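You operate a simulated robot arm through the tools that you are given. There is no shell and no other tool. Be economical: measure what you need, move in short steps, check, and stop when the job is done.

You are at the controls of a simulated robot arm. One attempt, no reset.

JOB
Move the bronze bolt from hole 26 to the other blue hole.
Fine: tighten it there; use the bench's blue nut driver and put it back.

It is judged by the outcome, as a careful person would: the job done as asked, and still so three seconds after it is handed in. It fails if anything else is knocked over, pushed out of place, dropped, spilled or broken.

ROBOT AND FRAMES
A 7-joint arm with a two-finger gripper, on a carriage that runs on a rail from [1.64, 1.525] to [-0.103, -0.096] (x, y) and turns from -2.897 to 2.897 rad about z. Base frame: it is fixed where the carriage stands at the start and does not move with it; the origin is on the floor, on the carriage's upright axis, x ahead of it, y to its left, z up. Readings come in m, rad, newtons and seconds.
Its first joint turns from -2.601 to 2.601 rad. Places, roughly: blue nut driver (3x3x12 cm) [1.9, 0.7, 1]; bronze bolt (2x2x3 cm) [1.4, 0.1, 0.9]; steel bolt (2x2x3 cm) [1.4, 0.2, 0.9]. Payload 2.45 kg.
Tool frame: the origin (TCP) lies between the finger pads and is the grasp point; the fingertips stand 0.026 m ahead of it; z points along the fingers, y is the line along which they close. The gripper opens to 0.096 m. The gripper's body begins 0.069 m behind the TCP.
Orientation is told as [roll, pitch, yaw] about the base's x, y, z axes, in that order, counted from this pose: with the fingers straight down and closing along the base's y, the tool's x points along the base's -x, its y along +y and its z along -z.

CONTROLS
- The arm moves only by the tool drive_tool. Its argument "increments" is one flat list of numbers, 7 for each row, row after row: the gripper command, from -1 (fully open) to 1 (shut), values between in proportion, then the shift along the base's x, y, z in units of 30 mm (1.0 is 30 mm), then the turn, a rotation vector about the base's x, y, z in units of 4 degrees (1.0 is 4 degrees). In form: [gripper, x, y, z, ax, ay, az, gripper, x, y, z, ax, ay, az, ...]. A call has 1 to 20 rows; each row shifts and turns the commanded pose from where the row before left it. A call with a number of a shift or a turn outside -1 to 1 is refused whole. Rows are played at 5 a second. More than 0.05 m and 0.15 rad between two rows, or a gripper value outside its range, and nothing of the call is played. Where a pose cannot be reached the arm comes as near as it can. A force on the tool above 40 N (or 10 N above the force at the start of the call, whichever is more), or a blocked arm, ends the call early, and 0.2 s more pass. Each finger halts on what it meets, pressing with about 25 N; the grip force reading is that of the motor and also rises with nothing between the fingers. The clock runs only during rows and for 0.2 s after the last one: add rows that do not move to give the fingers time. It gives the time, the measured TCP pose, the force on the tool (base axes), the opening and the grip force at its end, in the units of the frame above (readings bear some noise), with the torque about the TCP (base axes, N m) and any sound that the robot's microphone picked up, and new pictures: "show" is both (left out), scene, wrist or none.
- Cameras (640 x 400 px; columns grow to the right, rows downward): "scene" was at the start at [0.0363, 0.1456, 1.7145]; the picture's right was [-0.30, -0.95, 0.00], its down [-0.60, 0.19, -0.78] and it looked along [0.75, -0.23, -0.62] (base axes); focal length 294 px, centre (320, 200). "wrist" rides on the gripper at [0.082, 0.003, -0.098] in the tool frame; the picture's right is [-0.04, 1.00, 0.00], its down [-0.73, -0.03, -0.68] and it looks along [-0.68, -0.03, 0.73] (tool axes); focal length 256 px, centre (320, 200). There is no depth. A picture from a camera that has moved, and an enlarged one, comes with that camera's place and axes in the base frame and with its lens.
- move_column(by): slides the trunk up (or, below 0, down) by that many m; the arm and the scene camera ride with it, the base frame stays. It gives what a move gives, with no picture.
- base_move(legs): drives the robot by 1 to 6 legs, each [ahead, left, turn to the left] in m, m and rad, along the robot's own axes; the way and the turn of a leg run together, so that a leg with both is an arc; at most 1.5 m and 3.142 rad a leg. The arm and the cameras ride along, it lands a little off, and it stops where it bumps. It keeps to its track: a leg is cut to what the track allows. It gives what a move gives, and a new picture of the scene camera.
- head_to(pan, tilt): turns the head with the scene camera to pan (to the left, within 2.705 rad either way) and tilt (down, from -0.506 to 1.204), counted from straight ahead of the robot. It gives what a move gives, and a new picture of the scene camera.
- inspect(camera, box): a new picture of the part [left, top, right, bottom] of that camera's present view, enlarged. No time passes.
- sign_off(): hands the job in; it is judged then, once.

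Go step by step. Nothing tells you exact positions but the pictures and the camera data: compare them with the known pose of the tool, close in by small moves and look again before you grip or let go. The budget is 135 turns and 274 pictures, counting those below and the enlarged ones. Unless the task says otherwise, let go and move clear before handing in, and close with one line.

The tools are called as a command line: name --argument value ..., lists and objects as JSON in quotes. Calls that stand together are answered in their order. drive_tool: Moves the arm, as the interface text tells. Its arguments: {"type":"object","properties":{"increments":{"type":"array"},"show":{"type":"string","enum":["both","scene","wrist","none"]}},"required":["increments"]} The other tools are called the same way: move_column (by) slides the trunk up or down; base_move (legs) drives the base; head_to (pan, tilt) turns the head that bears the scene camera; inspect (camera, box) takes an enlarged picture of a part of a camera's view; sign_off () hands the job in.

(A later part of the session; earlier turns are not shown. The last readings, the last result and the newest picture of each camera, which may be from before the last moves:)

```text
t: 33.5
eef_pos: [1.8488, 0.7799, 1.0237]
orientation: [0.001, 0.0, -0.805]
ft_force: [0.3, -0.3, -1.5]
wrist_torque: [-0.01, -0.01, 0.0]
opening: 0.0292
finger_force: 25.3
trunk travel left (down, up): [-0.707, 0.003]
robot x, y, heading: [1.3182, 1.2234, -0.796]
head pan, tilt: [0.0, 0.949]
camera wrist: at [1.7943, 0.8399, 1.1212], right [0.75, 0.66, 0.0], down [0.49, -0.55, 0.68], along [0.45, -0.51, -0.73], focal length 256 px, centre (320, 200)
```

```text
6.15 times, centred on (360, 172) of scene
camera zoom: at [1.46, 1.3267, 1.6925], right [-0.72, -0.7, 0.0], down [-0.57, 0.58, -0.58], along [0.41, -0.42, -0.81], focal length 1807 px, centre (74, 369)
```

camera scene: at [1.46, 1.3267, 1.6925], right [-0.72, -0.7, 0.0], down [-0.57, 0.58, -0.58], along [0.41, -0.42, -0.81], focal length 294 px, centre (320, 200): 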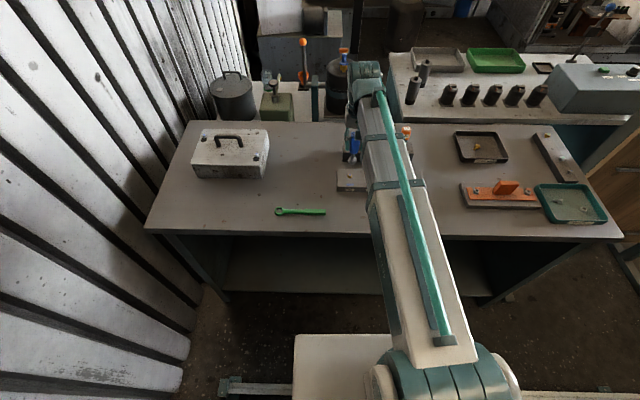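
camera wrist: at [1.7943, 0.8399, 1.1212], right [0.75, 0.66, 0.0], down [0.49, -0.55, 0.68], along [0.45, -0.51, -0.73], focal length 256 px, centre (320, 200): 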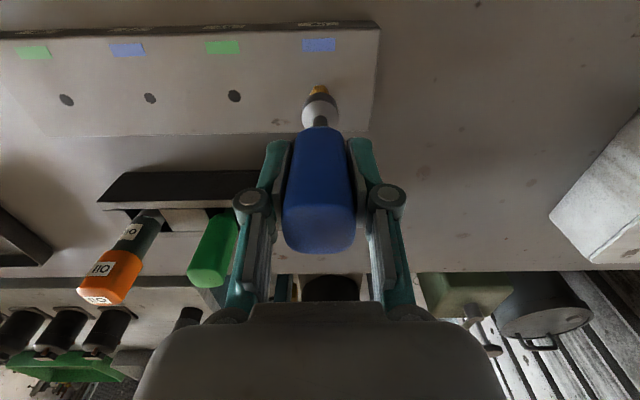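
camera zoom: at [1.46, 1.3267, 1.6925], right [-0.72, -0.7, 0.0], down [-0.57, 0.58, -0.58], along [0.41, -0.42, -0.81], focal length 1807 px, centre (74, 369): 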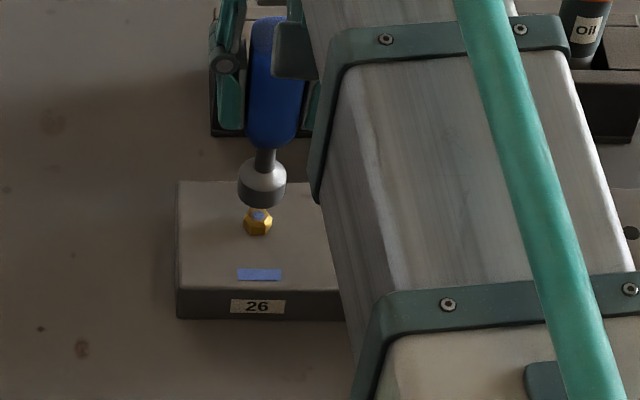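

A more exact ray calculation shows the socket lies on the TCP axis, so the TCP should be over (1.847, 0.780). I'll make a small correction, lower slowly and watch the force.

drive_tool --increments '[1, -0.05, 0.01, -0.1, 0, 0, 0, 1, 0, 0, -0.2, 0, 0, 0, 1, 0, 0, 0, 0, 0, 0]' --show "wrist"

inspect --camera "wrist" --box '[260, 60, 380, 150]'

inspect --camera "scene" --box '[340, 160, 380, 190]'

```text
t: 34.3
eef_pos: [1.8462, 0.7792, 1.014]
orientation: [0.001, -0.001, -0.803]
ft_force: [0.0, -0.4, -1.3]
wrist_torque: [0.02, 0.02, -0.01]
opening: 0.0297
finger_force: 25.3
trunk travel left (down, up): [-0.707, 0.003]
robot x, y, heading: [1.321, 1.2275, -0.796]
head pan, tilt: [0.0, 0.949]
camera wrist: at [1.792, 0.8404, 1.1116], right [0.75, 0.66, 0.0], down [0.49, -0.55, 0.68], along [0.45, -0.51, -0.73], focal length 256 px, centre (320, 200)
```

wrist: 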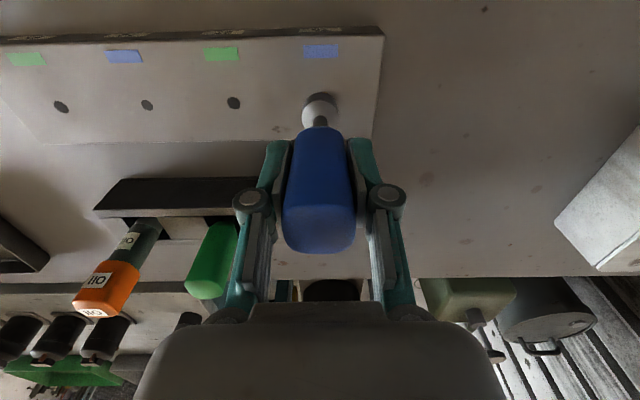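

```text
4.44 times, centred on (320, 105) of wrist
camera zoom: at [1.792, 0.8404, 1.1116], right [0.75, 0.66, 0.0], down [0.49, -0.55, 0.68], along [0.45, -0.51, -0.73], focal length 1138 px, centre (320, 622)
```

zoom: 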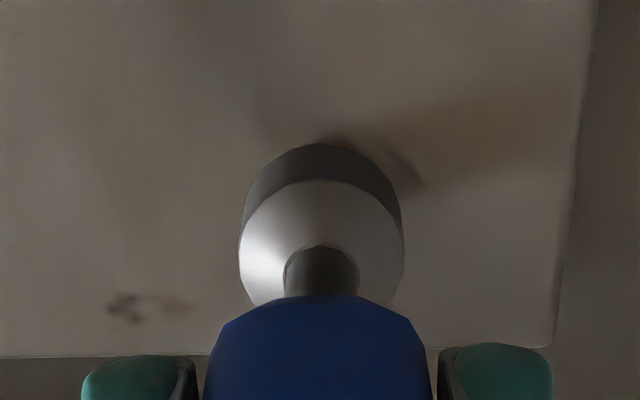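

```text
13.33 times, centred on (360, 175) of scene
camera zoom: at [1.46, 1.3267, 1.6925], right [-0.72, -0.7, 0.0], down [-0.57, 0.58, -0.58], along [0.41, -0.42, -0.81], focal length 3915 px, centre (-213, 533)
```

zoom: 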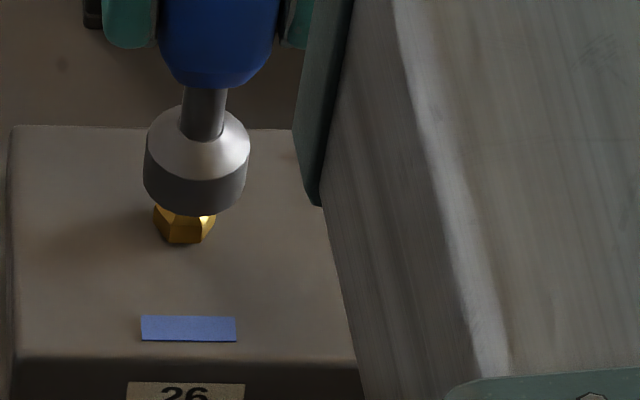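

In the scene close-up the bolt sits about 2 mm towards +u from the socket axis. I'll correct that and lower onto the head in small steps.

drive_tool --increments '[1, 0.045, 0.042, 0, 0, 0, 0, 1, 0, 0, -0.1, 0, 0, 0, 1, 0, 0, -0.1, 0, 0, 0, 1, 0, 0, 0, 0, 0, 0]' --show "none"

inspect --camera "scene" --box '[340, 160, 380, 190]'

```text
t: 35.3
eef_pos: [1.8486, 0.7811, 1.0082]
orientation: [0.0, -0.001, -0.805]
ft_force: [0.2, -0.4, -1.0]
wrist_torque: [0.02, 0.02, 0.02]
opening: 0.0292
finger_force: 25.7
trunk travel left (down, up): [-0.707, 0.003]
robot x, y, heading: [1.3226, 1.2247, -0.79]
head pan, tilt: [0.0, 0.949]
```

```text
13.33 times, centred on (360, 175) of scene
camera zoom: at [1.46, 1.3267, 1.6925], right [-0.72, -0.7, 0.0], down [-0.57, 0.58, -0.58], along [0.41, -0.42, -0.81], focal length 3915 px, centre (-213, 533)
```

zoom: 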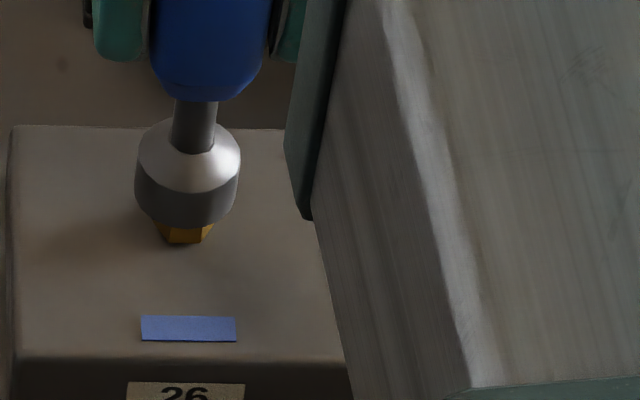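

The socket is now centred on the bolt with about 7 mm left above it. I'll keep lowering while watching the force.

drive_tool --increments '[1, 0, 0, -0.1, 0, 0, 0, 1, 0, 0, -0.1, 0, 0, 0, 1, 0, 0, -0.05, 0, 0, 0, 1, 0, 0, 0, 0, 0, 0]' --show "none"

inspect --camera "scene" --box '[340, 160, 380, 190]'

```text
t: 36.3
eef_pos: [1.85, 0.7808, 1.0005]
orientation: [-0.001, -0.001, -0.805]
ft_force: [-0.7, 0.6, -1.6]
wrist_torque: [-0.01, 0.0, 0.02]
opening: 0.0296
finger_force: 25.3
trunk travel left (down, up): [-0.707, 0.003]
robot x, y, heading: [1.3202, 1.2272, -0.797]
head pan, tilt: [0.0, 0.949]
```

```text
13.33 times, centred on (360, 175) of scene
camera zoom: at [1.46, 1.3267, 1.6925], right [-0.72, -0.7, 0.0], down [-0.57, 0.58, -0.58], along [0.41, -0.42, -0.81], focal length 3915 px, centre (-213, 533)
```

zoom: 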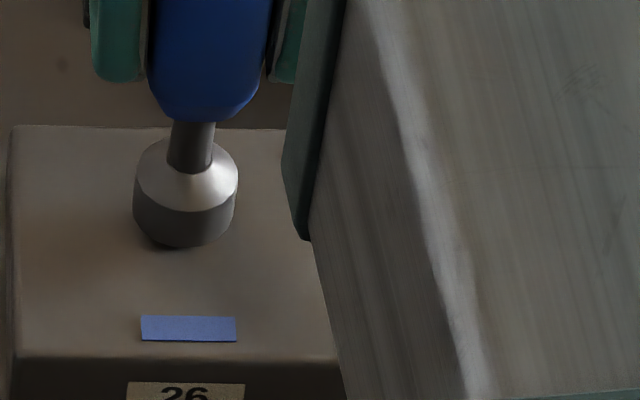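

drive_tool --increments '[1, 0, 0, -0.05, 0, 0, 0, 1, 0, 0, -0.05, 0, 0, 0, 1, 0, 0, 0, 0, 0, 0]' --show "none"

```text
t: 37.1
eef_pos: [1.849, 0.7808, 0.9977]
orientation: [0.0, 0.0, -0.805]
ft_force: [-1.5, -0.1, -1.6]
wrist_torque: [0.03, 0.0, -0.03]
opening: 0.0294
finger_force: 25.2
trunk travel left (down, up): [-0.707, 0.003]
robot x, y, heading: [1.3195, 1.2225, -0.801]
head pan, tilt: [0.0, 0.949]
```

drive_tool --increments '[1, 0, 0, -0.05, 0, 0, 0, 1, 0, 0, -0.05, 0, 0, 0, 1, 0, 0, 0, 0, 0, 0]' --show "none"

inspect --camera "scene" --box '[340, 160, 380, 190]'

```text
t: 37.9
eef_pos: [1.8476, 0.7803, 0.9945]
orientation: [0.001, 0.001, -0.803]
ft_force: [0.5, -1.2, 4.8]
wrist_torque: [-0.08, 0.04, 0.03]
opening: 0.0294
finger_force: 25.1
trunk travel left (down, up): [-0.707, 0.003]
robot x, y, heading: [1.3168, 1.2222, -0.798]
head pan, tilt: [0.0, 0.949]
```

```text
13.33 times, centred on (360, 175) of scene
camera zoom: at [1.4597, 1.327, 1.6926], right [-0.72, -0.7, 0.0], down [-0.57, 0.58, -0.58], along [0.41, -0.42, -0.81], focal length 3915 px, centre (-213, 533)
```

zoom: 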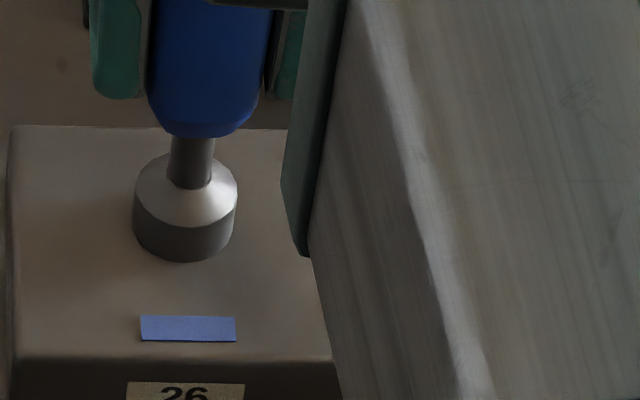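

The socket has gone down over the head to the block, with light contact at 4.8 N. I'll turn it anticlockwise and watch the torque.

drive_tool --increments '[1, 0, 0, 0, 0, 0, 1, 1, 0, 0, 0, 0, 0, 1, 1, 0, 0, 0, 0, 0, 1, 1, 0, 0, 0, 0, 0, 1, 1, 0, 0, 0, 0, 0, 1, 1, 0, 0, 0, 0, 0, 0]' --show "wrist"

inspect --camera "wrist" --box '[240, 60, 400, 180]'

```text
t: 39.3
eef_pos: [1.8486, 0.7801, 0.9949]
orientation: [0.0, 0.001, -0.455]
ft_force: [-1.4, 1.0, 0.8]
wrist_torque: [0.01, 0.06, -0.08]
opening: 0.0295
finger_force: 24.6
trunk travel left (down, up): [-0.707, 0.003]
robot x, y, heading: [1.3203, 1.2286, -0.801]
head pan, tilt: [0.0, 0.949]
camera wrist: at [1.7757, 0.8192, 1.0924], right [0.48, 0.88, 0.0], down [0.65, -0.35, 0.68], along [0.6, -0.32, -0.73], focal length 256 px, centre (320, 200)
```

wrist: 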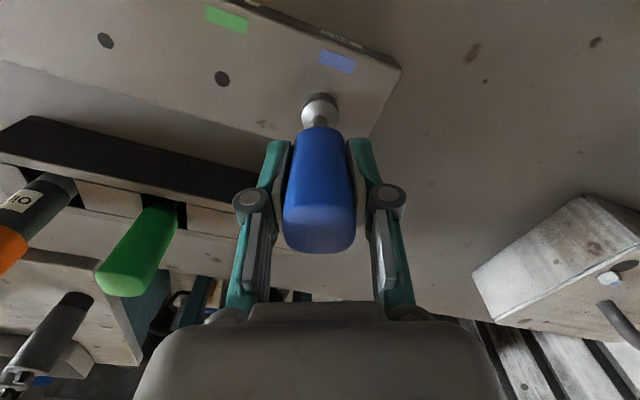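

```text
3.33 times, centred on (320, 120) of wrist
camera zoom: at [1.7757, 0.8192, 1.0924], right [0.48, 0.88, 0.0], down [0.65, -0.35, 0.68], along [0.6, -0.32, -0.73], focal length 853 px, centre (320, 467)
```

zoom: 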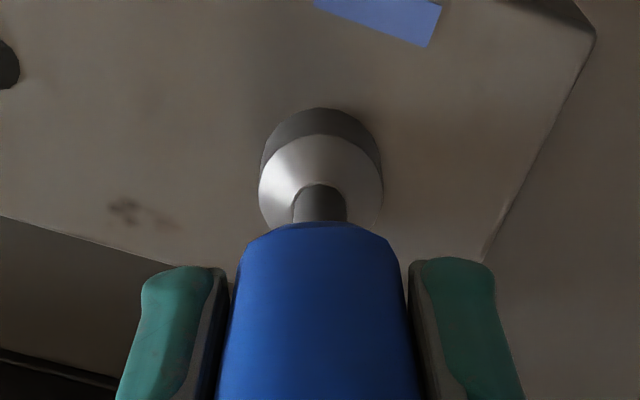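

I've turned 20° with little torque. I'll keep turning anticlockwise.

drive_tool --increments '[1, 0, 0, 0, 0, 0, 1, 1, 0, 0, 0, 0, 0, 1, 1, 0, 0, 0, 0, 0, 1, 1, 0, 0, 0, 0, 0, 1, 1, 0, 0, 0, 0, 0, 1, 1, 0, 0, 0, 0, 0, 1, 1, 0, 0, 0, 0, 0, 1, 1, 0, 0, 0, 0, 0, 1, 1, 0, 0, 0, 0, 0, 1, 1, 0, 0, 0, 0, 0, 1, 1, 0, 0, 0, 0, 0, 1, 1, 0, 0, 0, 0, 0, 1, 1, 0, 0, 0, 0, 0, 0]' --show "none"

```text
t: 42.1
eef_pos: [1.8474, 0.7801, 0.9951]
orientation: [0.0, -0.002, 0.382]
ft_force: [1.1, 1.5, 2.5]
wrist_torque: [0.08, -0.05, -0.08]
opening: 0.0293
finger_force: 24.8
trunk travel left (down, up): [-0.707, 0.003]
robot x, y, heading: [1.3203, 1.2276, -0.799]
head pan, tilt: [0.0, 0.949]
```

drive_tool --increments '[1, 0, 0, 0, 0, 0, 1, 1, 0, 0, 0, 0, 0, 1, 1, 0, 0, 0, 0, 0, 1, 1, 0, 0, 0, 0, 0, 1, 1, 0, 0, 0, 0, 0, 1, 1, 0, 0, 0, 0, 0, 1, 1, 0, 0, 0, 0, 0, 1, 1, 0, 0, 0, 0, 0, 1, 1, 0, 0, 0, 0, 0, 1, 1, 0, 0, 0, 0, 0, 1, 1, 0, 0, 0, 0, 0, 0]' --show "both"

```text
t: 44.5
eef_pos: [1.8488, 0.7812, 0.9959]
orientation: [0.0, -0.001, 1.08]
ft_force: [-0.1, 6.6, -1.8]
wrist_torque: [0.56, 0.09, -0.02]
opening: 0.0293
finger_force: 25.2
trunk travel left (down, up): [-0.707, 0.003]
robot x, y, heading: [1.3186, 1.2271, -0.796]
head pan, tilt: [0.0, 0.949]
camera scene: at [1.4599, 1.3275, 1.6925], right [-0.72, -0.7, 0.0], down [-0.57, 0.58, -0.58], along [0.41, -0.42, -0.81], focal length 294 px, centre (320, 200)
camera wrist: at [1.8067, 0.7103, 1.0929], right [-0.86, 0.51, 0.0], down [0.37, 0.63, 0.68], along [0.34, 0.59, -0.73], focal length 256 px, centre (320, 200)
```

scene: 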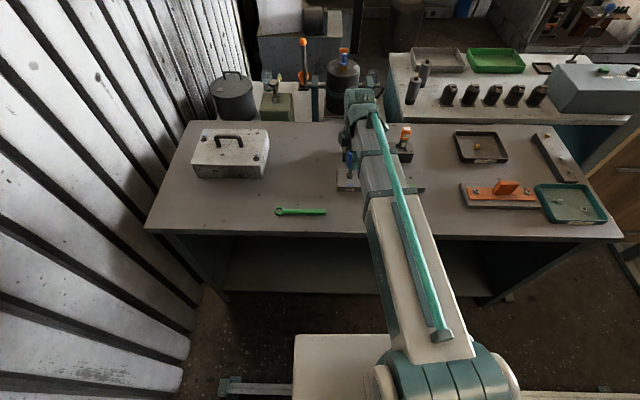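
wrist: 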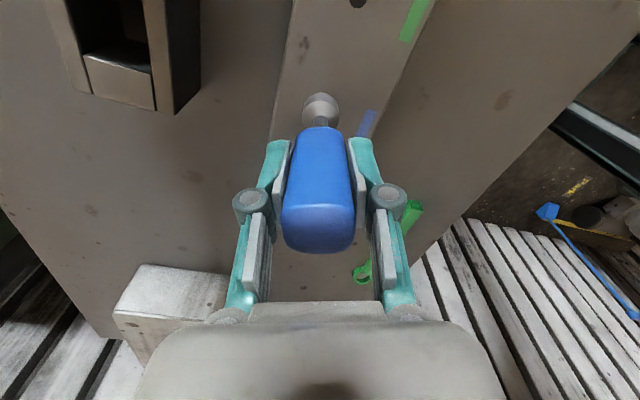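

I've turned about 108° in total. I'll lift the driver off gently to see how the bolt has changed.

drive_tool --increments '[1, 0, 0, 0.2, 0, 0, 0, 1, 0, 0, 0.4, 0, 0, 0, 1, 0, 0, 0.5, 0, 0, 0, 1, 0, 0, 0.5, 0, 0, 0, 1, 0, 0, 0, 0, 0, 0]' --show "none"

inspect --camera "scene" --box '[330, 140, 400, 195]'

inspect --camera "wrist" --box '[240, 40, 400, 160]'

```text
t: 45.7
eef_pos: [1.848, 0.7807, 1.0424]
orientation: [0.0, 0.0, 1.081]
ft_force: [0.6, -0.4, -1.8]
wrist_torque: [0.03, 0.02, -0.02]
opening: 0.0295
finger_force: 25.1
trunk travel left (down, up): [-0.707, 0.003]
robot x, y, heading: [1.3192, 1.2283, -0.799]
head pan, tilt: [0.0, 0.949]
```

```text
7.27 times, centred on (365, 168) of scene
camera zoom: at [1.4601, 1.3267, 1.6925], right [-0.72, -0.7, 0.0], down [-0.57, 0.58, -0.58], along [0.41, -0.42, -0.81], focal length 2136 px, centre (-7, 436)
```

zoom: 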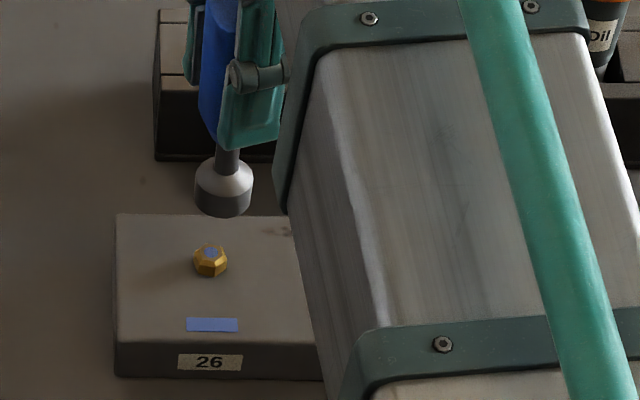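

```text
3.33 times, centred on (320, 100) of wrist
camera zoom: at [1.8064, 0.709, 1.1399], right [-0.86, 0.51, 0.0], down [0.37, 0.63, 0.68], along [0.34, 0.59, -0.73], focal length 853 px, centre (320, 533)
```

zoom: 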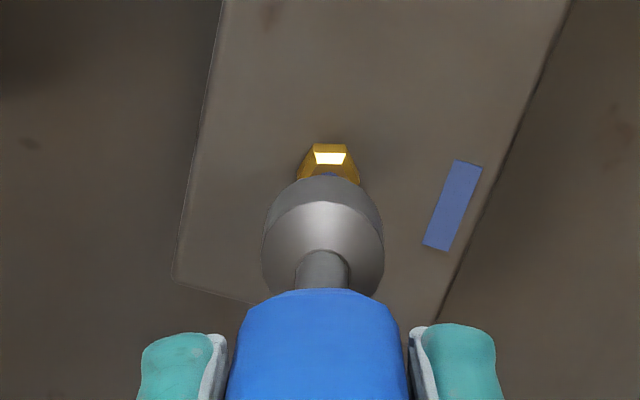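

The hex has turned along with the driver, so the loosening works. I'll turn back by exactly 180° in the air, re-seat and continue.

drive_tool --increments '[1, 0, 0, 0, 0, 0, -1, 1, 0, 0, 0, 0, 0, -1, 1, 0, 0, 0, 0, 0, -1, 1, 0, 0, 0, 0, 0, -1, 1, 0, 0, 0, 0, 0, -1, 1, 0, 0, 0, 0, 0, -1, 1, 0, 0, 0, 0, 0, -1, 1, 0, 0, 0, 0, 0, -1, 1, 0, 0, 0, 0, 0, -1, 1, 0, 0, 0, 0, 0, -1, 1, 0, 0, 0, 0, 0, -1, 1, 0, 0, 0, 0, 0, -1, 1, 0, 0, 0, 0, 0, -1, 1, 0, 0, 0, 0, 0, -1, 1, 0, 0, 0, 0, 0, -1, 1, 0, 0, 0, 0, 0, -1, 1, 0, 0, 0, 0, 0, -1, 1, 0, 0, 0, 0, 0, -1, 1, 0, 0, 0, 0, 0, -1, 1, 0, 0, 0, 0, 0, -1]' --show "none"

drive_tool --increments '[1, 0, 0, 0, 0, 0, -1, 1, 0, 0, 0, 0, 0, -1, 1, 0, 0, 0, 0, 0, -1, 1, 0, 0, 0, 0, 0, -1, 1, 0, 0, 0, 0, 0, -1, 1, 0, 0, 0, 0, 0, -1, 1, 0, 0, 0, 0, 0, -1, 1, 0, 0, 0, 0, 0, -1, 1, 0, 0, 0, 0, 0, -1, 1, 0, 0, 0, 0, 0, -1, 1, 0, 0, 0, 0, 0, -1, 1, 0, 0, 0, 0, 0, -1, 1, 0, 0, 0, 0, 0, -1, 1, 0, 0, 0, 0, 0, -1, 1, 0, 0, 0, 0, 0, -1, 1, 0, 0, 0, 0, 0, -1, 1, 0, 0, 0, 0, 0, -1, 1, 0, 0, 0, 0, 0, -1, 1, 0, 0, 0, 0, 0, -1, 1, 0, 0, 0, 0, 0, -1]' --show "none"

drive_tool --increments '[1, 0, 0, 0, 0, 0, -1, 1, 0, 0, 0, 0, 0, -1, 1, 0, 0, 0, 0, 0, -1, 1, 0, 0, 0, 0, 0, -1, 1, 0, 0, 0, 0, 0, -1, 1, 0, 0, 0, 0, 0, 0, 1, 0, 0, 0, 0, 0, 0]' --show "both"

```text
t: 49.9
eef_pos: [1.8477, 0.7794, 1.0411]
orientation: [0.001, 0.0, -0.317]
ft_force: [-0.7, -0.6, -0.6]
wrist_torque: [0.0, -0.02, -0.02]
opening: 0.0297
finger_force: 24.9
trunk travel left (down, up): [-0.707, 0.003]
robot x, y, heading: [1.3211, 1.2233, -0.799]
head pan, tilt: [0.0, 0.949]
```

```text
t: 54.1
eef_pos: [1.8482, 0.7804, 1.0437]
orientation: [0.0, -0.001, -1.713]
ft_force: [-0.1, 1.0, -1.3]
wrist_torque: [0.0, -0.02, 0.03]
opening: 0.0293
finger_force: 25.5
trunk travel left (down, up): [-0.707, 0.003]
robot x, y, heading: [1.3177, 1.2243, -0.797]
head pan, tilt: [0.0, 0.949]
```

```text
t: 55.7
eef_pos: [1.8493, 0.7805, 1.0423]
orientation: [0.0, 0.0, -2.063]
ft_force: [-1.1, 0.4, -0.6]
wrist_torque: [-0.01, 0.01, -0.01]
opening: 0.0292
finger_force: 24.6
trunk travel left (down, up): [-0.707, 0.003]
robot x, y, heading: [1.3183, 1.2266, -0.797]
head pan, tilt: [0.0, 0.949]
camera scene: at [1.46, 1.3267, 1.6925], right [-0.72, -0.7, 0.0], down [-0.57, 0.58, -0.58], along [0.41, -0.42, -0.81], focal length 294 px, centre (320, 200)
camera wrist: at [1.8895, 0.8509, 1.1402], right [0.86, -0.51, 0.0], down [-0.37, -0.63, 0.68], along [-0.34, -0.59, -0.73], focal length 256 px, centre (320, 200)
```

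scene: 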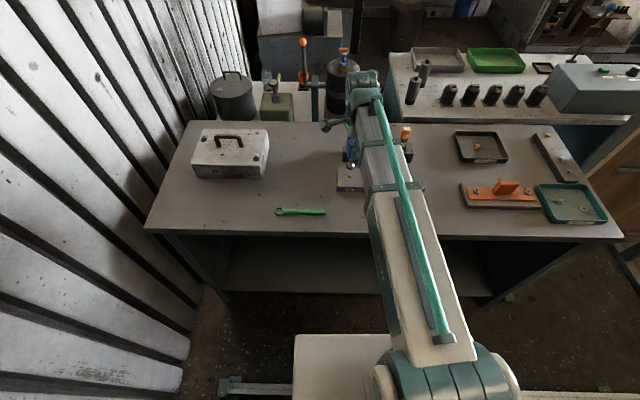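
wrist: 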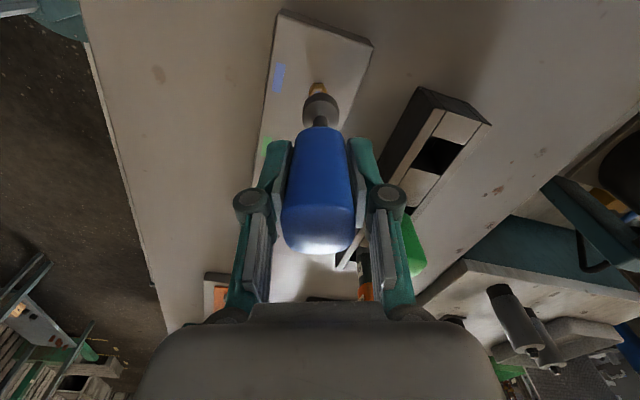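

Position and range are fine. I'll lower back onto the head.

drive_tool --increments '[1, -0.02, 0, -0.5, 0, 0, 0, 1, 0, 0, -0.5, 0, 0, 0, 1, 0, 0, -0.2, 0, 0, 0, 1, 0, 0, -0.1, 0, 0, 0, 1, 0, 0, -0.1, 0, 0, 0, 1, 0, 0, -0.07, 0, 0, 0, 1, 0, 0, 0, 0, 0, 0]' --show "wrist"

inspect --camera "scene" --box '[340, 160, 380, 190]'

```text
t: 57.3
eef_pos: [1.8471, 0.7807, 0.9993]
orientation: [0.001, -0.001, -2.062]
ft_force: [-4.1, 0.0, -1.2]
wrist_torque: [-0.15, 0.24, -0.03]
opening: 0.0295
finger_force: 25.4
trunk travel left (down, up): [-0.707, 0.003]
robot x, y, heading: [1.3165, 1.2302, -0.799]
head pan, tilt: [0.0, 0.949]
camera wrist: at [1.8881, 0.8504, 1.0955], right [0.86, -0.51, 0.0], down [-0.37, -0.63, 0.68], along [-0.34, -0.59, -0.73], focal length 256 px, centre (320, 200)
```

wrist: 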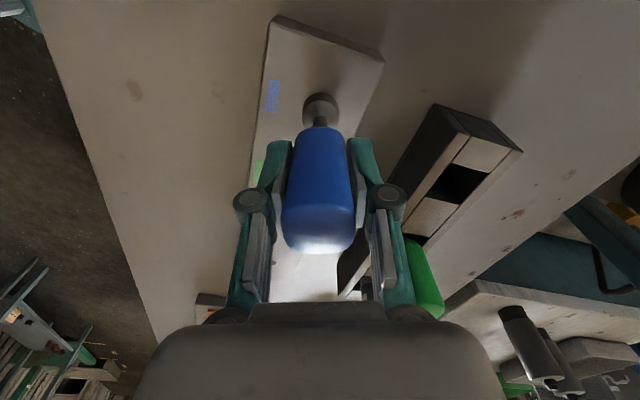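

```text
13.33 times, centred on (360, 175) of scene
camera zoom: at [1.4597, 1.3265, 1.6925], right [-0.72, -0.7, 0.0], down [-0.57, 0.58, -0.58], along [0.41, -0.42, -0.81], focal length 3915 px, centre (-213, 533)
```

zoom: 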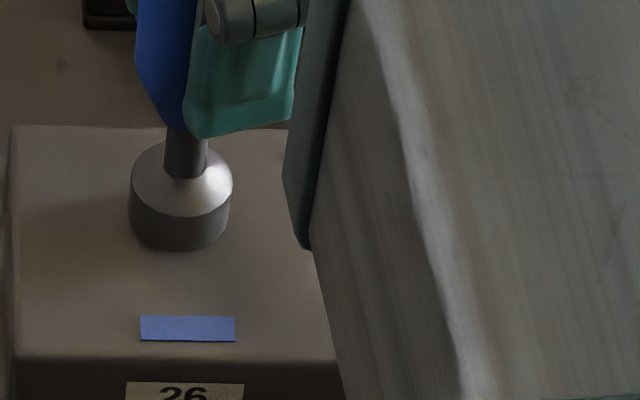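

drive_tool --increments '[1, -0.03, -0.01, -0.06, 0, 0, 0, 1, 0, 0, -0.06, 0, 0, 0, 1, 0, 0, 0, 0, 0, 0]' --show "none"

```text
t: 58.1
eef_pos: [1.8466, 0.7808, 0.9963]
orientation: [0.0, 0.0, -2.062]
ft_force: [-0.4, -1.1, 2.4]
wrist_torque: [0.0, 0.01, 0.01]
opening: 0.0294
finger_force: 25.5
trunk travel left (down, up): [-0.707, 0.003]
robot x, y, heading: [1.3173, 1.2245, -0.797]
head pan, tilt: [0.0, 0.949]
```

It's seated. I'll turn anticlockwise another half turn.

drive_tool --increments '[1, 0, 0, 0, 0, 0, 1, 1, 0, 0, 0, 0, 0, 1, 1, 0, 0, 0, 0, 0, 1, 1, 0, 0, 0, 0, 0, 1, 1, 0, 0, 0, 0, 0, 1, 1, 0, 0, 0, 0, 0, 1, 1, 0, 0, 0, 0, 0, 1, 1, 0, 0, 0, 0, 0, 1, 1, 0, 0, 0, 0, 0, 1, 1, 0, 0, 0, 0, 0, 1, 1, 0, 0, 0, 0, 0, 1, 1, 0, 0, 0, 0, 0, 1, 1, 0, 0, 0, 0, 0, 1, 1, 0, 0, 0, 0, 0, 1, 1, 0, 0, 0, 0, 0, 1, 1, 0, 0, 0, 0, 0, 1, 1, 0, 0, 0, 0, 0, 1, 1, 0, 0, 0, 0, 0, 1, 1, 0, 0, 0, 0, 0, 1, 1, 0, 0, 0, 0, 0, 1]' --show "none"

drive_tool --increments '[1, 0, 0, 0, 0, 0, 1, 1, 0, 0, 0, 0, 0, 1, 1, 0, 0, 0, 0, 0, 1, 1, 0, 0, 0, 0, 0, 1, 1, 0, 0, 0, 0, 0, 1, 1, 0, 0, 0, 0, 0, 1, 1, 0, 0, 0, 0, 0, 1, 1, 0, 0, 0, 0, 0, 1, 1, 0, 0, 0, 0, 0, 1, 1, 0, 0, 0, 0, 0, 1, 1, 0, 0, 0, 0, 0, 1, 1, 0, 0, 0, 0, 0, 1, 1, 0, 0, 0, 0, 0, 1, 1, 0, 0, 0, 0, 0, 1, 1, 0, 0, 0, 0, 0, 1, 1, 0, 0, 0, 0, 0, 1, 1, 0, 0, 0, 0, 0, 1, 1, 0, 0, 0, 0, 0, 1, 1, 0, 0, 0, 0, 0, 1, 1, 0, 0, 0, 0, 0, 1]' --show "none"

drive_tool --increments '[1, 0, 0, 0, 0, 0, 1, 1, 0, 0, 0, 0, 0, 1, 1, 0, 0, 0, 0, 0, 1, 1, 0, 0, 0, 0, 0, 1, 1, 0, 0, 0, 0, 0, 1, 1, 0, 0, 0, 0, 0, 0]' --show "scene"

inspect --camera "scene" --box '[340, 160, 380, 190]'

```text
t: 62.3
eef_pos: [1.846, 0.7816, 0.9956]
orientation: [0.0, 0.002, -0.664]
ft_force: [-0.3, -2.0, 10.5]
wrist_torque: [-0.21, -0.05, -0.03]
opening: 0.0293
finger_force: 25.2
trunk travel left (down, up): [-0.707, 0.003]
robot x, y, heading: [1.3178, 1.227, -0.798]
head pan, tilt: [0.0, 0.949]
```

```text
t: 66.5
eef_pos: [1.8464, 0.7821, 0.9959]
orientation: [-0.001, 0.001, 0.731]
ft_force: [3.3, 3.3, 17.2]
wrist_torque: [0.18, -0.18, -0.04]
opening: 0.0294
finger_force: 24.9
trunk travel left (down, up): [-0.707, 0.003]
robot x, y, heading: [1.3195, 1.227, -0.799]
head pan, tilt: [0.0, 0.949]
```

```text
t: 67.9
eef_pos: [1.8454, 0.7816, 0.9957]
orientation: [0.001, -0.001, 1.081]
ft_force: [2.5, 4.7, 8.9]
wrist_torque: [0.36, -0.11, -0.03]
opening: 0.0294
finger_force: 25.0
trunk travel left (down, up): [-0.707, 0.003]
robot x, y, heading: [1.3191, 1.2288, -0.798]
head pan, tilt: [0.0, 0.949]
camera scene: at [1.4594, 1.3279, 1.6925], right [-0.72, -0.7, 0.0], down [-0.57, 0.58, -0.58], along [0.41, -0.42, -0.81], focal length 294 px, centre (320, 200)
```

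scene: 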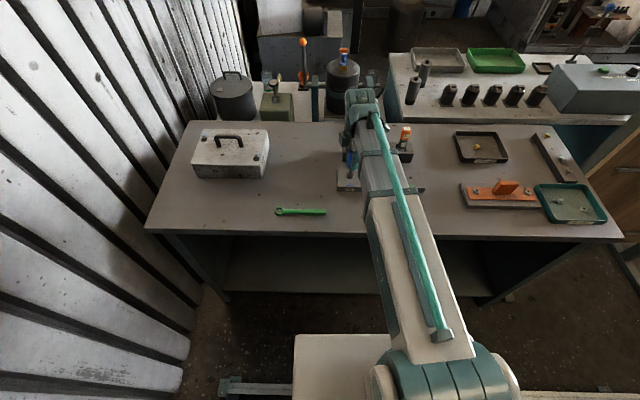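

```text
13.33 times, centred on (360, 175) of scene
camera zoom: at [1.4594, 1.3279, 1.6925], right [-0.72, -0.7, 0.0], down [-0.57, 0.58, -0.58], along [0.41, -0.42, -0.81], focal length 3915 px, centre (-213, 533)
```

zoom: 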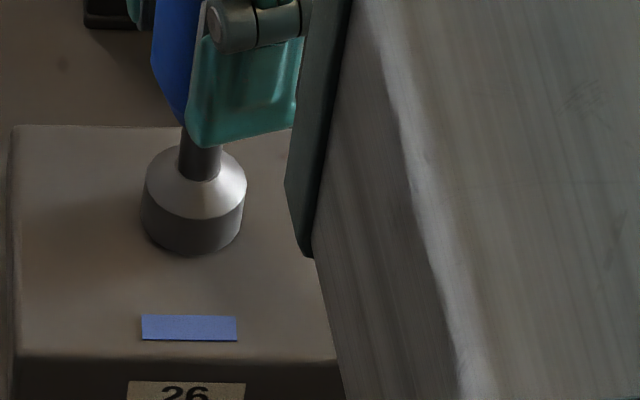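

The upward force shows the bolt rising. I'll lift off and look.

drive_tool --increments '[1, 0, 0, 0.2, 0, 0, 0, 1, 0, 0, 0.4, 0, 0, 0, 1, 0, 0, 0.5, 0, 0, 0, 1, 0, 0, 0.5, 0, 0, 0, 1, 0, 0, 0, 0, 0, 0]' --show "none"

inspect --camera "scene" --box '[340, 150, 380, 190]'

inspect --camera "wrist" --box '[220, 40, 420, 270]'

```text
t: 69.1
eef_pos: [1.8469, 0.7804, 1.0436]
orientation: [-0.001, 0.0, 1.08]
ft_force: [-0.8, -0.8, -1.0]
wrist_torque: [-0.05, -0.03, 0.01]
opening: 0.0296
finger_force: 24.5
trunk travel left (down, up): [-0.707, 0.003]
robot x, y, heading: [1.3208, 1.221, -0.8]
head pan, tilt: [0.0, 0.949]
```

```text
10.00 times, centred on (360, 170) of scene
camera zoom: at [1.46, 1.3267, 1.6925], right [-0.72, -0.7, 0.0], down [-0.57, 0.58, -0.58], along [0.41, -0.42, -0.81], focal length 2936 px, centre (-80, 500)
```

zoom: 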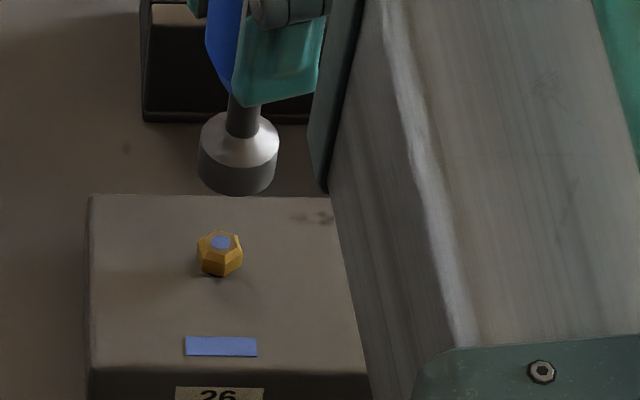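

```text
1.74 times, centred on (320, 155) of wrist
camera zoom: at [1.805, 0.7091, 1.1411], right [-0.86, 0.51, 0.0], down [0.37, 0.63, 0.68], along [0.34, 0.59, -0.73], focal length 445 px, centre (320, 278)
```

zoom: 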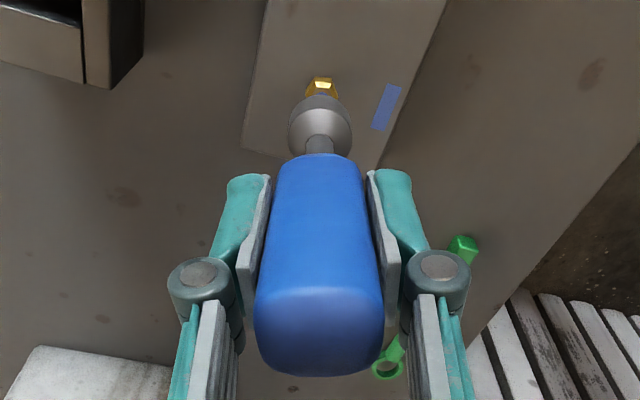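

The bolt has risen and shows a gap under its head. I'll do another 180° cycle, with the TCP 3 mm higher and rising a little as I turn.

drive_tool --increments '[1, 0, 0, 0, 0, 0, -1, 1, 0, 0, 0, 0, 0, -1, 1, 0, 0, 0, 0, 0, -1, 1, 0, 0, 0, 0, 0, -1, 1, 0, 0, 0, 0, 0, -1, 1, 0, 0, 0, 0, 0, -1, 1, 0, 0, 0, 0, 0, -1, 1, 0, 0, 0, 0, 0, -1, 1, 0, 0, 0, 0, 0, -1, 1, 0, 0, 0, 0, 0, -1, 1, 0, 0, 0, 0, 0, -1, 1, 0, 0, 0, 0, 0, -1, 1, 0, 0, 0, 0, 0, -1, 1, 0, 0, 0, 0, 0, -1, 1, 0, 0, 0, 0, 0, -1, 1, 0, 0, 0, 0, 0, -1, 1, 0, 0, 0, 0, 0, -1, 1, 0, 0, 0, 0, 0, -1, 1, 0, 0, 0, 0, 0, -1, 1, 0, 0, 0, 0, 0, -1]' --show "none"

drive_tool --increments '[1, 0, 0, 0, 0, 0, -1, 1, 0, 0, 0, 0, 0, -1, 1, 0, 0, 0, 0, 0, -1, 1, 0, 0, 0, 0, 0, -1, 1, 0, 0, 0, 0, 0, -1, 1, 0, 0, 0, 0, 0, -1, 1, 0, 0, 0, 0, 0, -1, 1, 0, 0, 0, 0, 0, -1, 1, 0, 0, 0, 0, 0, -1, 1, 0, 0, 0, 0, 0, -1, 1, 0, 0, 0, 0, 0, -1, 1, 0, 0, 0, 0, 0, -1, 1, 0, 0, 0, 0, 0, -1, 1, 0, 0, 0, 0, 0, -1, 1, 0, 0, 0, 0, 0, -1, 1, 0, 0, 0, 0, 0, -1, 1, 0, 0, 0, 0, 0, -1, 1, 0, 0, 0, 0, 0, -1, 1, 0, 0, 0, 0, 0, -1, 1, 0, 0, 0, 0, 0, -1]' --show "none"

drive_tool --increments '[1, 0, 0, 0, 0, 0, -1, 1, 0, 0, 0, 0, 0, -1, 1, 0, 0, 0, 0, 0, -1, 1, 0, 0, 0, 0, 0, -1, 1, 0, 0, 0, 0, 0, -1, 1, 0, 0, -0.5, 0, 0, 0, 1, 0, 0, -0.3, 0, 0, 0, 1, 0, 0, 0, 0, 0, 0]' --show "none"

inspect --camera "scene" --box '[340, 150, 380, 190]'

inspect --camera "wrist" --box '[260, 60, 380, 150]'

```text
t: 73.3
eef_pos: [1.8456, 0.7805, 1.0443]
orientation: [-0.001, 0.0, -0.317]
ft_force: [-0.5, 0.2, -1.9]
wrist_torque: [0.02, 0.01, 0.01]
opening: 0.0296
finger_force: 25.1
trunk travel left (down, up): [-0.707, 0.003]
robot x, y, heading: [1.3172, 1.2282, -0.8]
head pan, tilt: [0.0, 0.949]
```

```text
t: 77.5
eef_pos: [1.8475, 0.78, 1.0434]
orientation: [0.001, -0.002, -1.714]
ft_force: [0.6, -0.5, -1.2]
wrist_torque: [0.01, -0.03, -0.02]
opening: 0.0296
finger_force: 25.1
trunk travel left (down, up): [-0.707, 0.003]
robot x, y, heading: [1.3147, 1.2297, -0.8]
head pan, tilt: [0.0, 0.949]
```

```text
t: 79.3
eef_pos: [1.8459, 0.7808, 1.0198]
orientation: [0.0, 0.001, -2.063]
ft_force: [-1.0, -0.1, -0.5]
wrist_torque: [0.01, 0.02, 0.03]
opening: 0.0295
finger_force: 25.2
trunk travel left (down, up): [-0.707, 0.003]
robot x, y, heading: [1.3214, 1.2245, -0.794]
head pan, tilt: [0.0, 0.949]
```

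```text
10.00 times, centred on (360, 170) of scene
camera zoom: at [1.46, 1.3268, 1.6925], right [-0.72, -0.7, 0.0], down [-0.57, 0.58, -0.58], along [0.41, -0.42, -0.81], focal length 2936 px, centre (-80, 500)
```

zoom: 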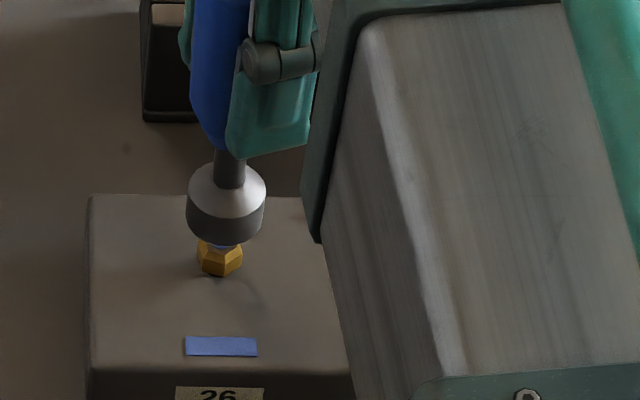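

```text
4.44 times, centred on (320, 105) of wrist
camera zoom: at [1.8877, 0.85, 1.117], right [0.86, -0.51, 0.0], down [-0.37, -0.63, 0.68], along [-0.34, -0.59, -0.73], focal length 1138 px, centre (320, 622)
```

zoom: 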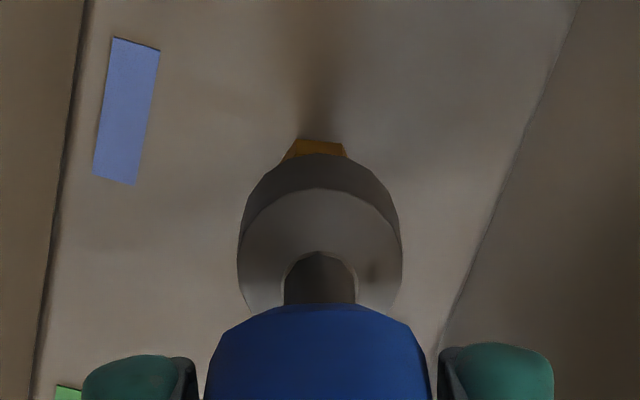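

drive_tool --increments '[1, 0, 0, -0.2, 0, 0, 0, 1, 0, 0, -0.15, 0, 0, 0, 1, 0, 0, -0.1, 0, 0, 0, 1, 0, 0, -0.1, 0, 0, 0, 1, 0, 0, -0.07, 0, 0, 0, 1, 0, 0, -0.05, 0, 0, 0, 1, 0, 0, 0, 0, 0, 0]' --show "none"

inspect --camera "scene" --box '[340, 150, 380, 190]'

```text
t: 80.9
eef_pos: [1.8468, 0.7809, 0.9982]
orientation: [0.0, 0.0, -2.06]
ft_force: [-0.4, -0.2, -0.2]
wrist_torque: [-0.01, 0.04, 0.0]
opening: 0.0293
finger_force: 24.8
trunk travel left (down, up): [-0.707, 0.003]
robot x, y, heading: [1.3161, 1.2251, -0.795]
head pan, tilt: [0.0, 0.949]
```

```text
10.00 times, centred on (360, 170) of scene
camera zoom: at [1.46, 1.3267, 1.6925], right [-0.72, -0.7, 0.0], down [-0.57, 0.58, -0.58], along [0.41, -0.42, -0.81], focal length 2936 px, centre (-80, 500)
```

zoom: 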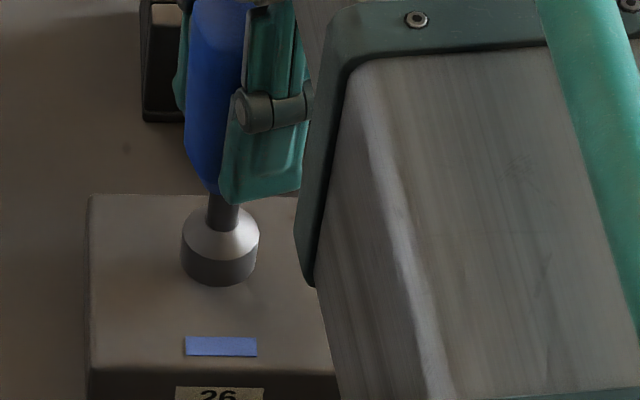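

The head is well inside the socket with no load. Now the half turn, rising slightly.

drive_tool --increments '[1, 0, 0, 0.002, 0, 0, 1, 1, 0, 0, 0.002, 0, 0, 1, 1, 0, 0, 0.002, 0, 0, 1, 1, 0, 0, 0.002, 0, 0, 1, 1, 0, 0, 0.002, 0, 0, 1, 1, 0, 0, 0.002, 0, 0, 1, 1, 0, 0, 0.002, 0, 0, 1, 1, 0, 0, 0.002, 0, 0, 1, 1, 0, 0, 0.002, 0, 0, 1, 1, 0, 0, 0.002, 0, 0, 1, 1, 0, 0, 0.002, 0, 0, 1, 1, 0, 0, 0.002, 0, 0, 1, 1, 0, 0, 0.002, 0, 0, 1, 1, 0, 0, 0.002, 0, 0, 1, 1, 0, 0, 0.002, 0, 0, 1, 1, 0, 0, 0.002, 0, 0, 1, 1, 0, 0, 0.002, 0, 0, 1, 1, 0, 0, 0.002, 0, 0, 1, 1, 0, 0, 0.002, 0, 0, 1, 1, 0, 0, 0.002, 0, 0, 1]' --show "none"

drive_tool --increments '[1, 0, 0, 0.002, 0, 0, 1, 1, 0, 0, 0.002, 0, 0, 1, 1, 0, 0, 0.002, 0, 0, 1, 1, 0, 0, 0.002, 0, 0, 1, 1, 0, 0, 0.002, 0, 0, 1, 1, 0, 0, 0.002, 0, 0, 1, 1, 0, 0, 0.002, 0, 0, 1, 1, 0, 0, 0.002, 0, 0, 1, 1, 0, 0, 0.002, 0, 0, 1, 1, 0, 0, 0.002, 0, 0, 1, 1, 0, 0, 0.002, 0, 0, 1, 1, 0, 0, 0.002, 0, 0, 1, 1, 0, 0, 0.002, 0, 0, 1, 1, 0, 0, 0.002, 0, 0, 1, 1, 0, 0, 0.002, 0, 0, 1, 1, 0, 0, 0.002, 0, 0, 1, 1, 0, 0, 0.002, 0, 0, 1, 1, 0, 0, 0.002, 0, 0, 1, 1, 0, 0, 0.002, 0, 0, 1, 1, 0, 0, 0.002, 0, 0, 1]' --show "none"

drive_tool --increments '[1, 0, 0, 0.002, 0, 0, 1, 1, 0, 0, 0.002, 0, 0, 1, 1, 0, 0, 0.002, 0, 0, 1, 1, 0, 0, 0.002, 0, 0, 1, 1, 0, 0, 0.002, 0, 0, 1, 1, 0, 0, 0, 0, 0, 0]' --show "none"

drive_tool --increments '[1, 0, 0, 0.2, 0, 0, 0, 1, 0, 0, 0.4, 0, 0, 0, 1, 0, 0, 0.5, 0, 0, 0, 1, 0, 0, 0.4, 0, 0, 0, 1, 0, 0, 0, 0, 0, 0]' --show "none"

inspect --camera "scene" --box '[340, 150, 380, 190]'

```text
t: 85.1
eef_pos: [1.847, 0.7796, 1.0005]
orientation: [-0.002, 0.001, -0.666]
ft_force: [0.3, 0.2, -0.3]
wrist_torque: [-0.02, 0.01, -0.06]
opening: 0.0294
finger_force: 25.0
trunk travel left (down, up): [-0.707, 0.003]
robot x, y, heading: [1.3224, 1.229, -0.796]
head pan, tilt: [0.0, 0.949]
```

```text
t: 89.3
eef_pos: [1.8459, 0.7801, 1.0032]
orientation: [0.0, -0.001, 0.732]
ft_force: [0.6, 2.1, -1.0]
wrist_torque: [0.22, -0.06, -0.03]
opening: 0.0291
finger_force: 25.0
trunk travel left (down, up): [-0.707, 0.003]
robot x, y, heading: [1.3231, 1.2268, -0.795]
head pan, tilt: [0.0, 0.949]
```

```text
t: 90.7
eef_pos: [1.8459, 0.7807, 1.0032]
orientation: [0.001, 0.0, 1.08]
ft_force: [0.7, 3.9, -2.1]
wrist_torque: [0.36, -0.11, -0.05]
opening: 0.0294
finger_force: 25.0
trunk travel left (down, up): [-0.707, 0.003]
robot x, y, heading: [1.3246, 1.2265, -0.799]
head pan, tilt: [0.0, 0.949]
```

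```text
t: 91.9
eef_pos: [1.8474, 0.7807, 1.0488]
orientation: [-0.001, 0.001, 1.08]
ft_force: [-0.3, -0.3, -2.1]
wrist_torque: [0.01, 0.01, 0.0]
opening: 0.0292
finger_force: 25.1
trunk travel left (down, up): [-0.707, 0.003]
robot x, y, heading: [1.3179, 1.2272, -0.797]
head pan, tilt: [0.0, 0.949]
```

```text
10.00 times, centred on (360, 170) of scene
camera zoom: at [1.4601, 1.3267, 1.6925], right [-0.72, -0.7, 0.0], down [-0.57, 0.58, -0.58], along [0.41, -0.42, -0.81], focal length 2936 px, centre (-80, 500)
```

zoom: 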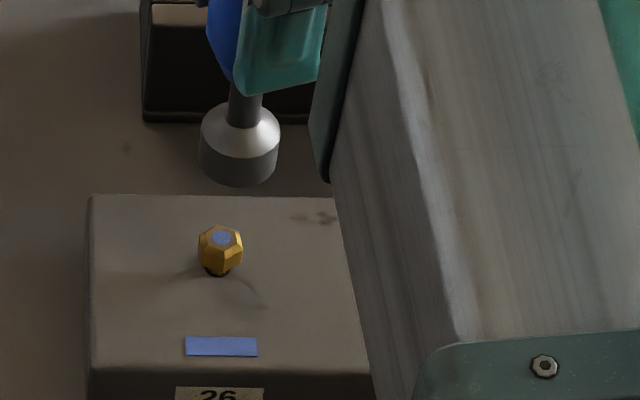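

The bolt now stands well proud with its shank showing. I'll run another identical cycle, starting 4–5 mm higher.

drive_tool --increments '[1, 0, 0, 0, 0, 0, -1, 1, 0, 0, 0, 0, 0, -1, 1, 0, 0, 0, 0, 0, -1, 1, 0, 0, 0, 0, 0, -1, 1, 0, 0, 0, 0, 0, -1, 1, 0, 0, 0, 0, 0, -1, 1, 0, 0, 0, 0, 0, -1, 1, 0, 0, 0, 0, 0, -1, 1, 0, 0, 0, 0, 0, -1, 1, 0, 0, 0, 0, 0, -1, 1, 0, 0, 0, 0, 0, -1, 1, 0, 0, 0, 0, 0, -1, 1, 0, 0, 0, 0, 0, -1, 1, 0, 0, 0, 0, 0, -1, 1, 0, 0, 0, 0, 0, -1, 1, 0, 0, 0, 0, 0, -1, 1, 0, 0, 0, 0, 0, -1, 1, 0, 0, 0, 0, 0, -1, 1, 0, 0, 0, 0, 0, -1, 1, 0, 0, 0, 0, 0, -1]' --show "none"

drive_tool --increments '[1, 0, 0, 0, 0, 0, -1, 1, 0, 0, 0, 0, 0, -1, 1, 0, 0, 0, 0, 0, -1, 1, 0, 0, 0, 0, 0, -1, 1, 0, 0, 0, 0, 0, -1, 1, 0, 0, 0, 0, 0, -1, 1, 0, 0, 0, 0, 0, -1, 1, 0, 0, 0, 0, 0, -1, 1, 0, 0, 0, 0, 0, -1, 1, 0, 0, 0, 0, 0, -1, 1, 0, 0, 0, 0, 0, -1, 1, 0, 0, 0, 0, 0, -1, 1, 0, 0, 0, 0, 0, -1, 1, 0, 0, 0, 0, 0, -1, 1, 0, 0, 0, 0, 0, -1, 1, 0, 0, 0, 0, 0, -1, 1, 0, 0, 0, 0, 0, -1, 1, 0, 0, 0, 0, 0, -1, 1, 0, 0, 0, 0, 0, -1, 1, 0, 0, 0, 0, 0, -1]' --show "none"

drive_tool --increments '[1, 0, 0, 0, 0, 0, -1, 1, 0, 0, 0, 0, 0, -1, 1, 0, 0, 0, 0, 0, -1, 1, 0, 0, 0, 0, 0, -1, 1, 0, 0, 0, 0, 0, -1, 1, 0, 0, -0.5, 0, 0, 0, 1, 0, 0, -0.3, 0, 0, 0, 1, 0, 0, -0.2, 0, 0, 0, 1, 0, 0, -0.15, 0, 0, 0, 1, 0, 0, -0.1, 0, 0, 0, 1, 0, 0, -0.1, 0, 0, 0, 1, 0, 0, -0.1, 0, 0, 0, 1, 0, 0, 0, 0, 0, 0]' --show "none"

inspect --camera "scene" --box '[340, 150, 380, 190]'

```text
t: 96.1
eef_pos: [1.8471, 0.7794, 1.0488]
orientation: [0.001, 0.0, -0.318]
ft_force: [-0.6, -0.2, -1.1]
wrist_torque: [-0.01, -0.01, -0.02]
opening: 0.0295
finger_force: 24.6
trunk travel left (down, up): [-0.707, 0.003]
robot x, y, heading: [1.3233, 1.2261, -0.794]
head pan, tilt: [0.0, 0.949]
```

```text
t: 100.3
eef_pos: [1.8472, 0.7809, 1.0493]
orientation: [0.002, 0.0, -1.715]
ft_force: [0.0, 0.0, -1.8]
wrist_torque: [-0.01, 0.01, -0.03]
opening: 0.0293
finger_force: 25.0
trunk travel left (down, up): [-0.707, 0.003]
robot x, y, heading: [1.3178, 1.2261, -0.793]
head pan, tilt: [0.0, 0.949]
```

```text
t: 103.1
eef_pos: [1.8465, 0.7799, 1.0057]
orientation: [0.001, 0.002, -2.061]
ft_force: [0.2, -0.2, 0.0]
wrist_torque: [0.01, -0.03, 0.02]
opening: 0.0297
finger_force: 24.8
trunk travel left (down, up): [-0.707, 0.003]
robot x, y, heading: [1.3203, 1.2268, -0.794]
head pan, tilt: [0.0, 0.949]
```

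```text
10.00 times, centred on (360, 170) of scene
camera zoom: at [1.46, 1.3267, 1.6925], right [-0.72, -0.7, 0.0], down [-0.57, 0.58, -0.58], along [0.41, -0.42, -0.81], focal length 2936 px, centre (-80, 500)
```

zoom: 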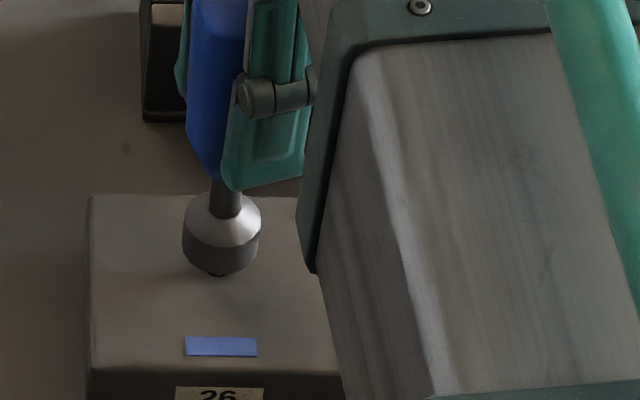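

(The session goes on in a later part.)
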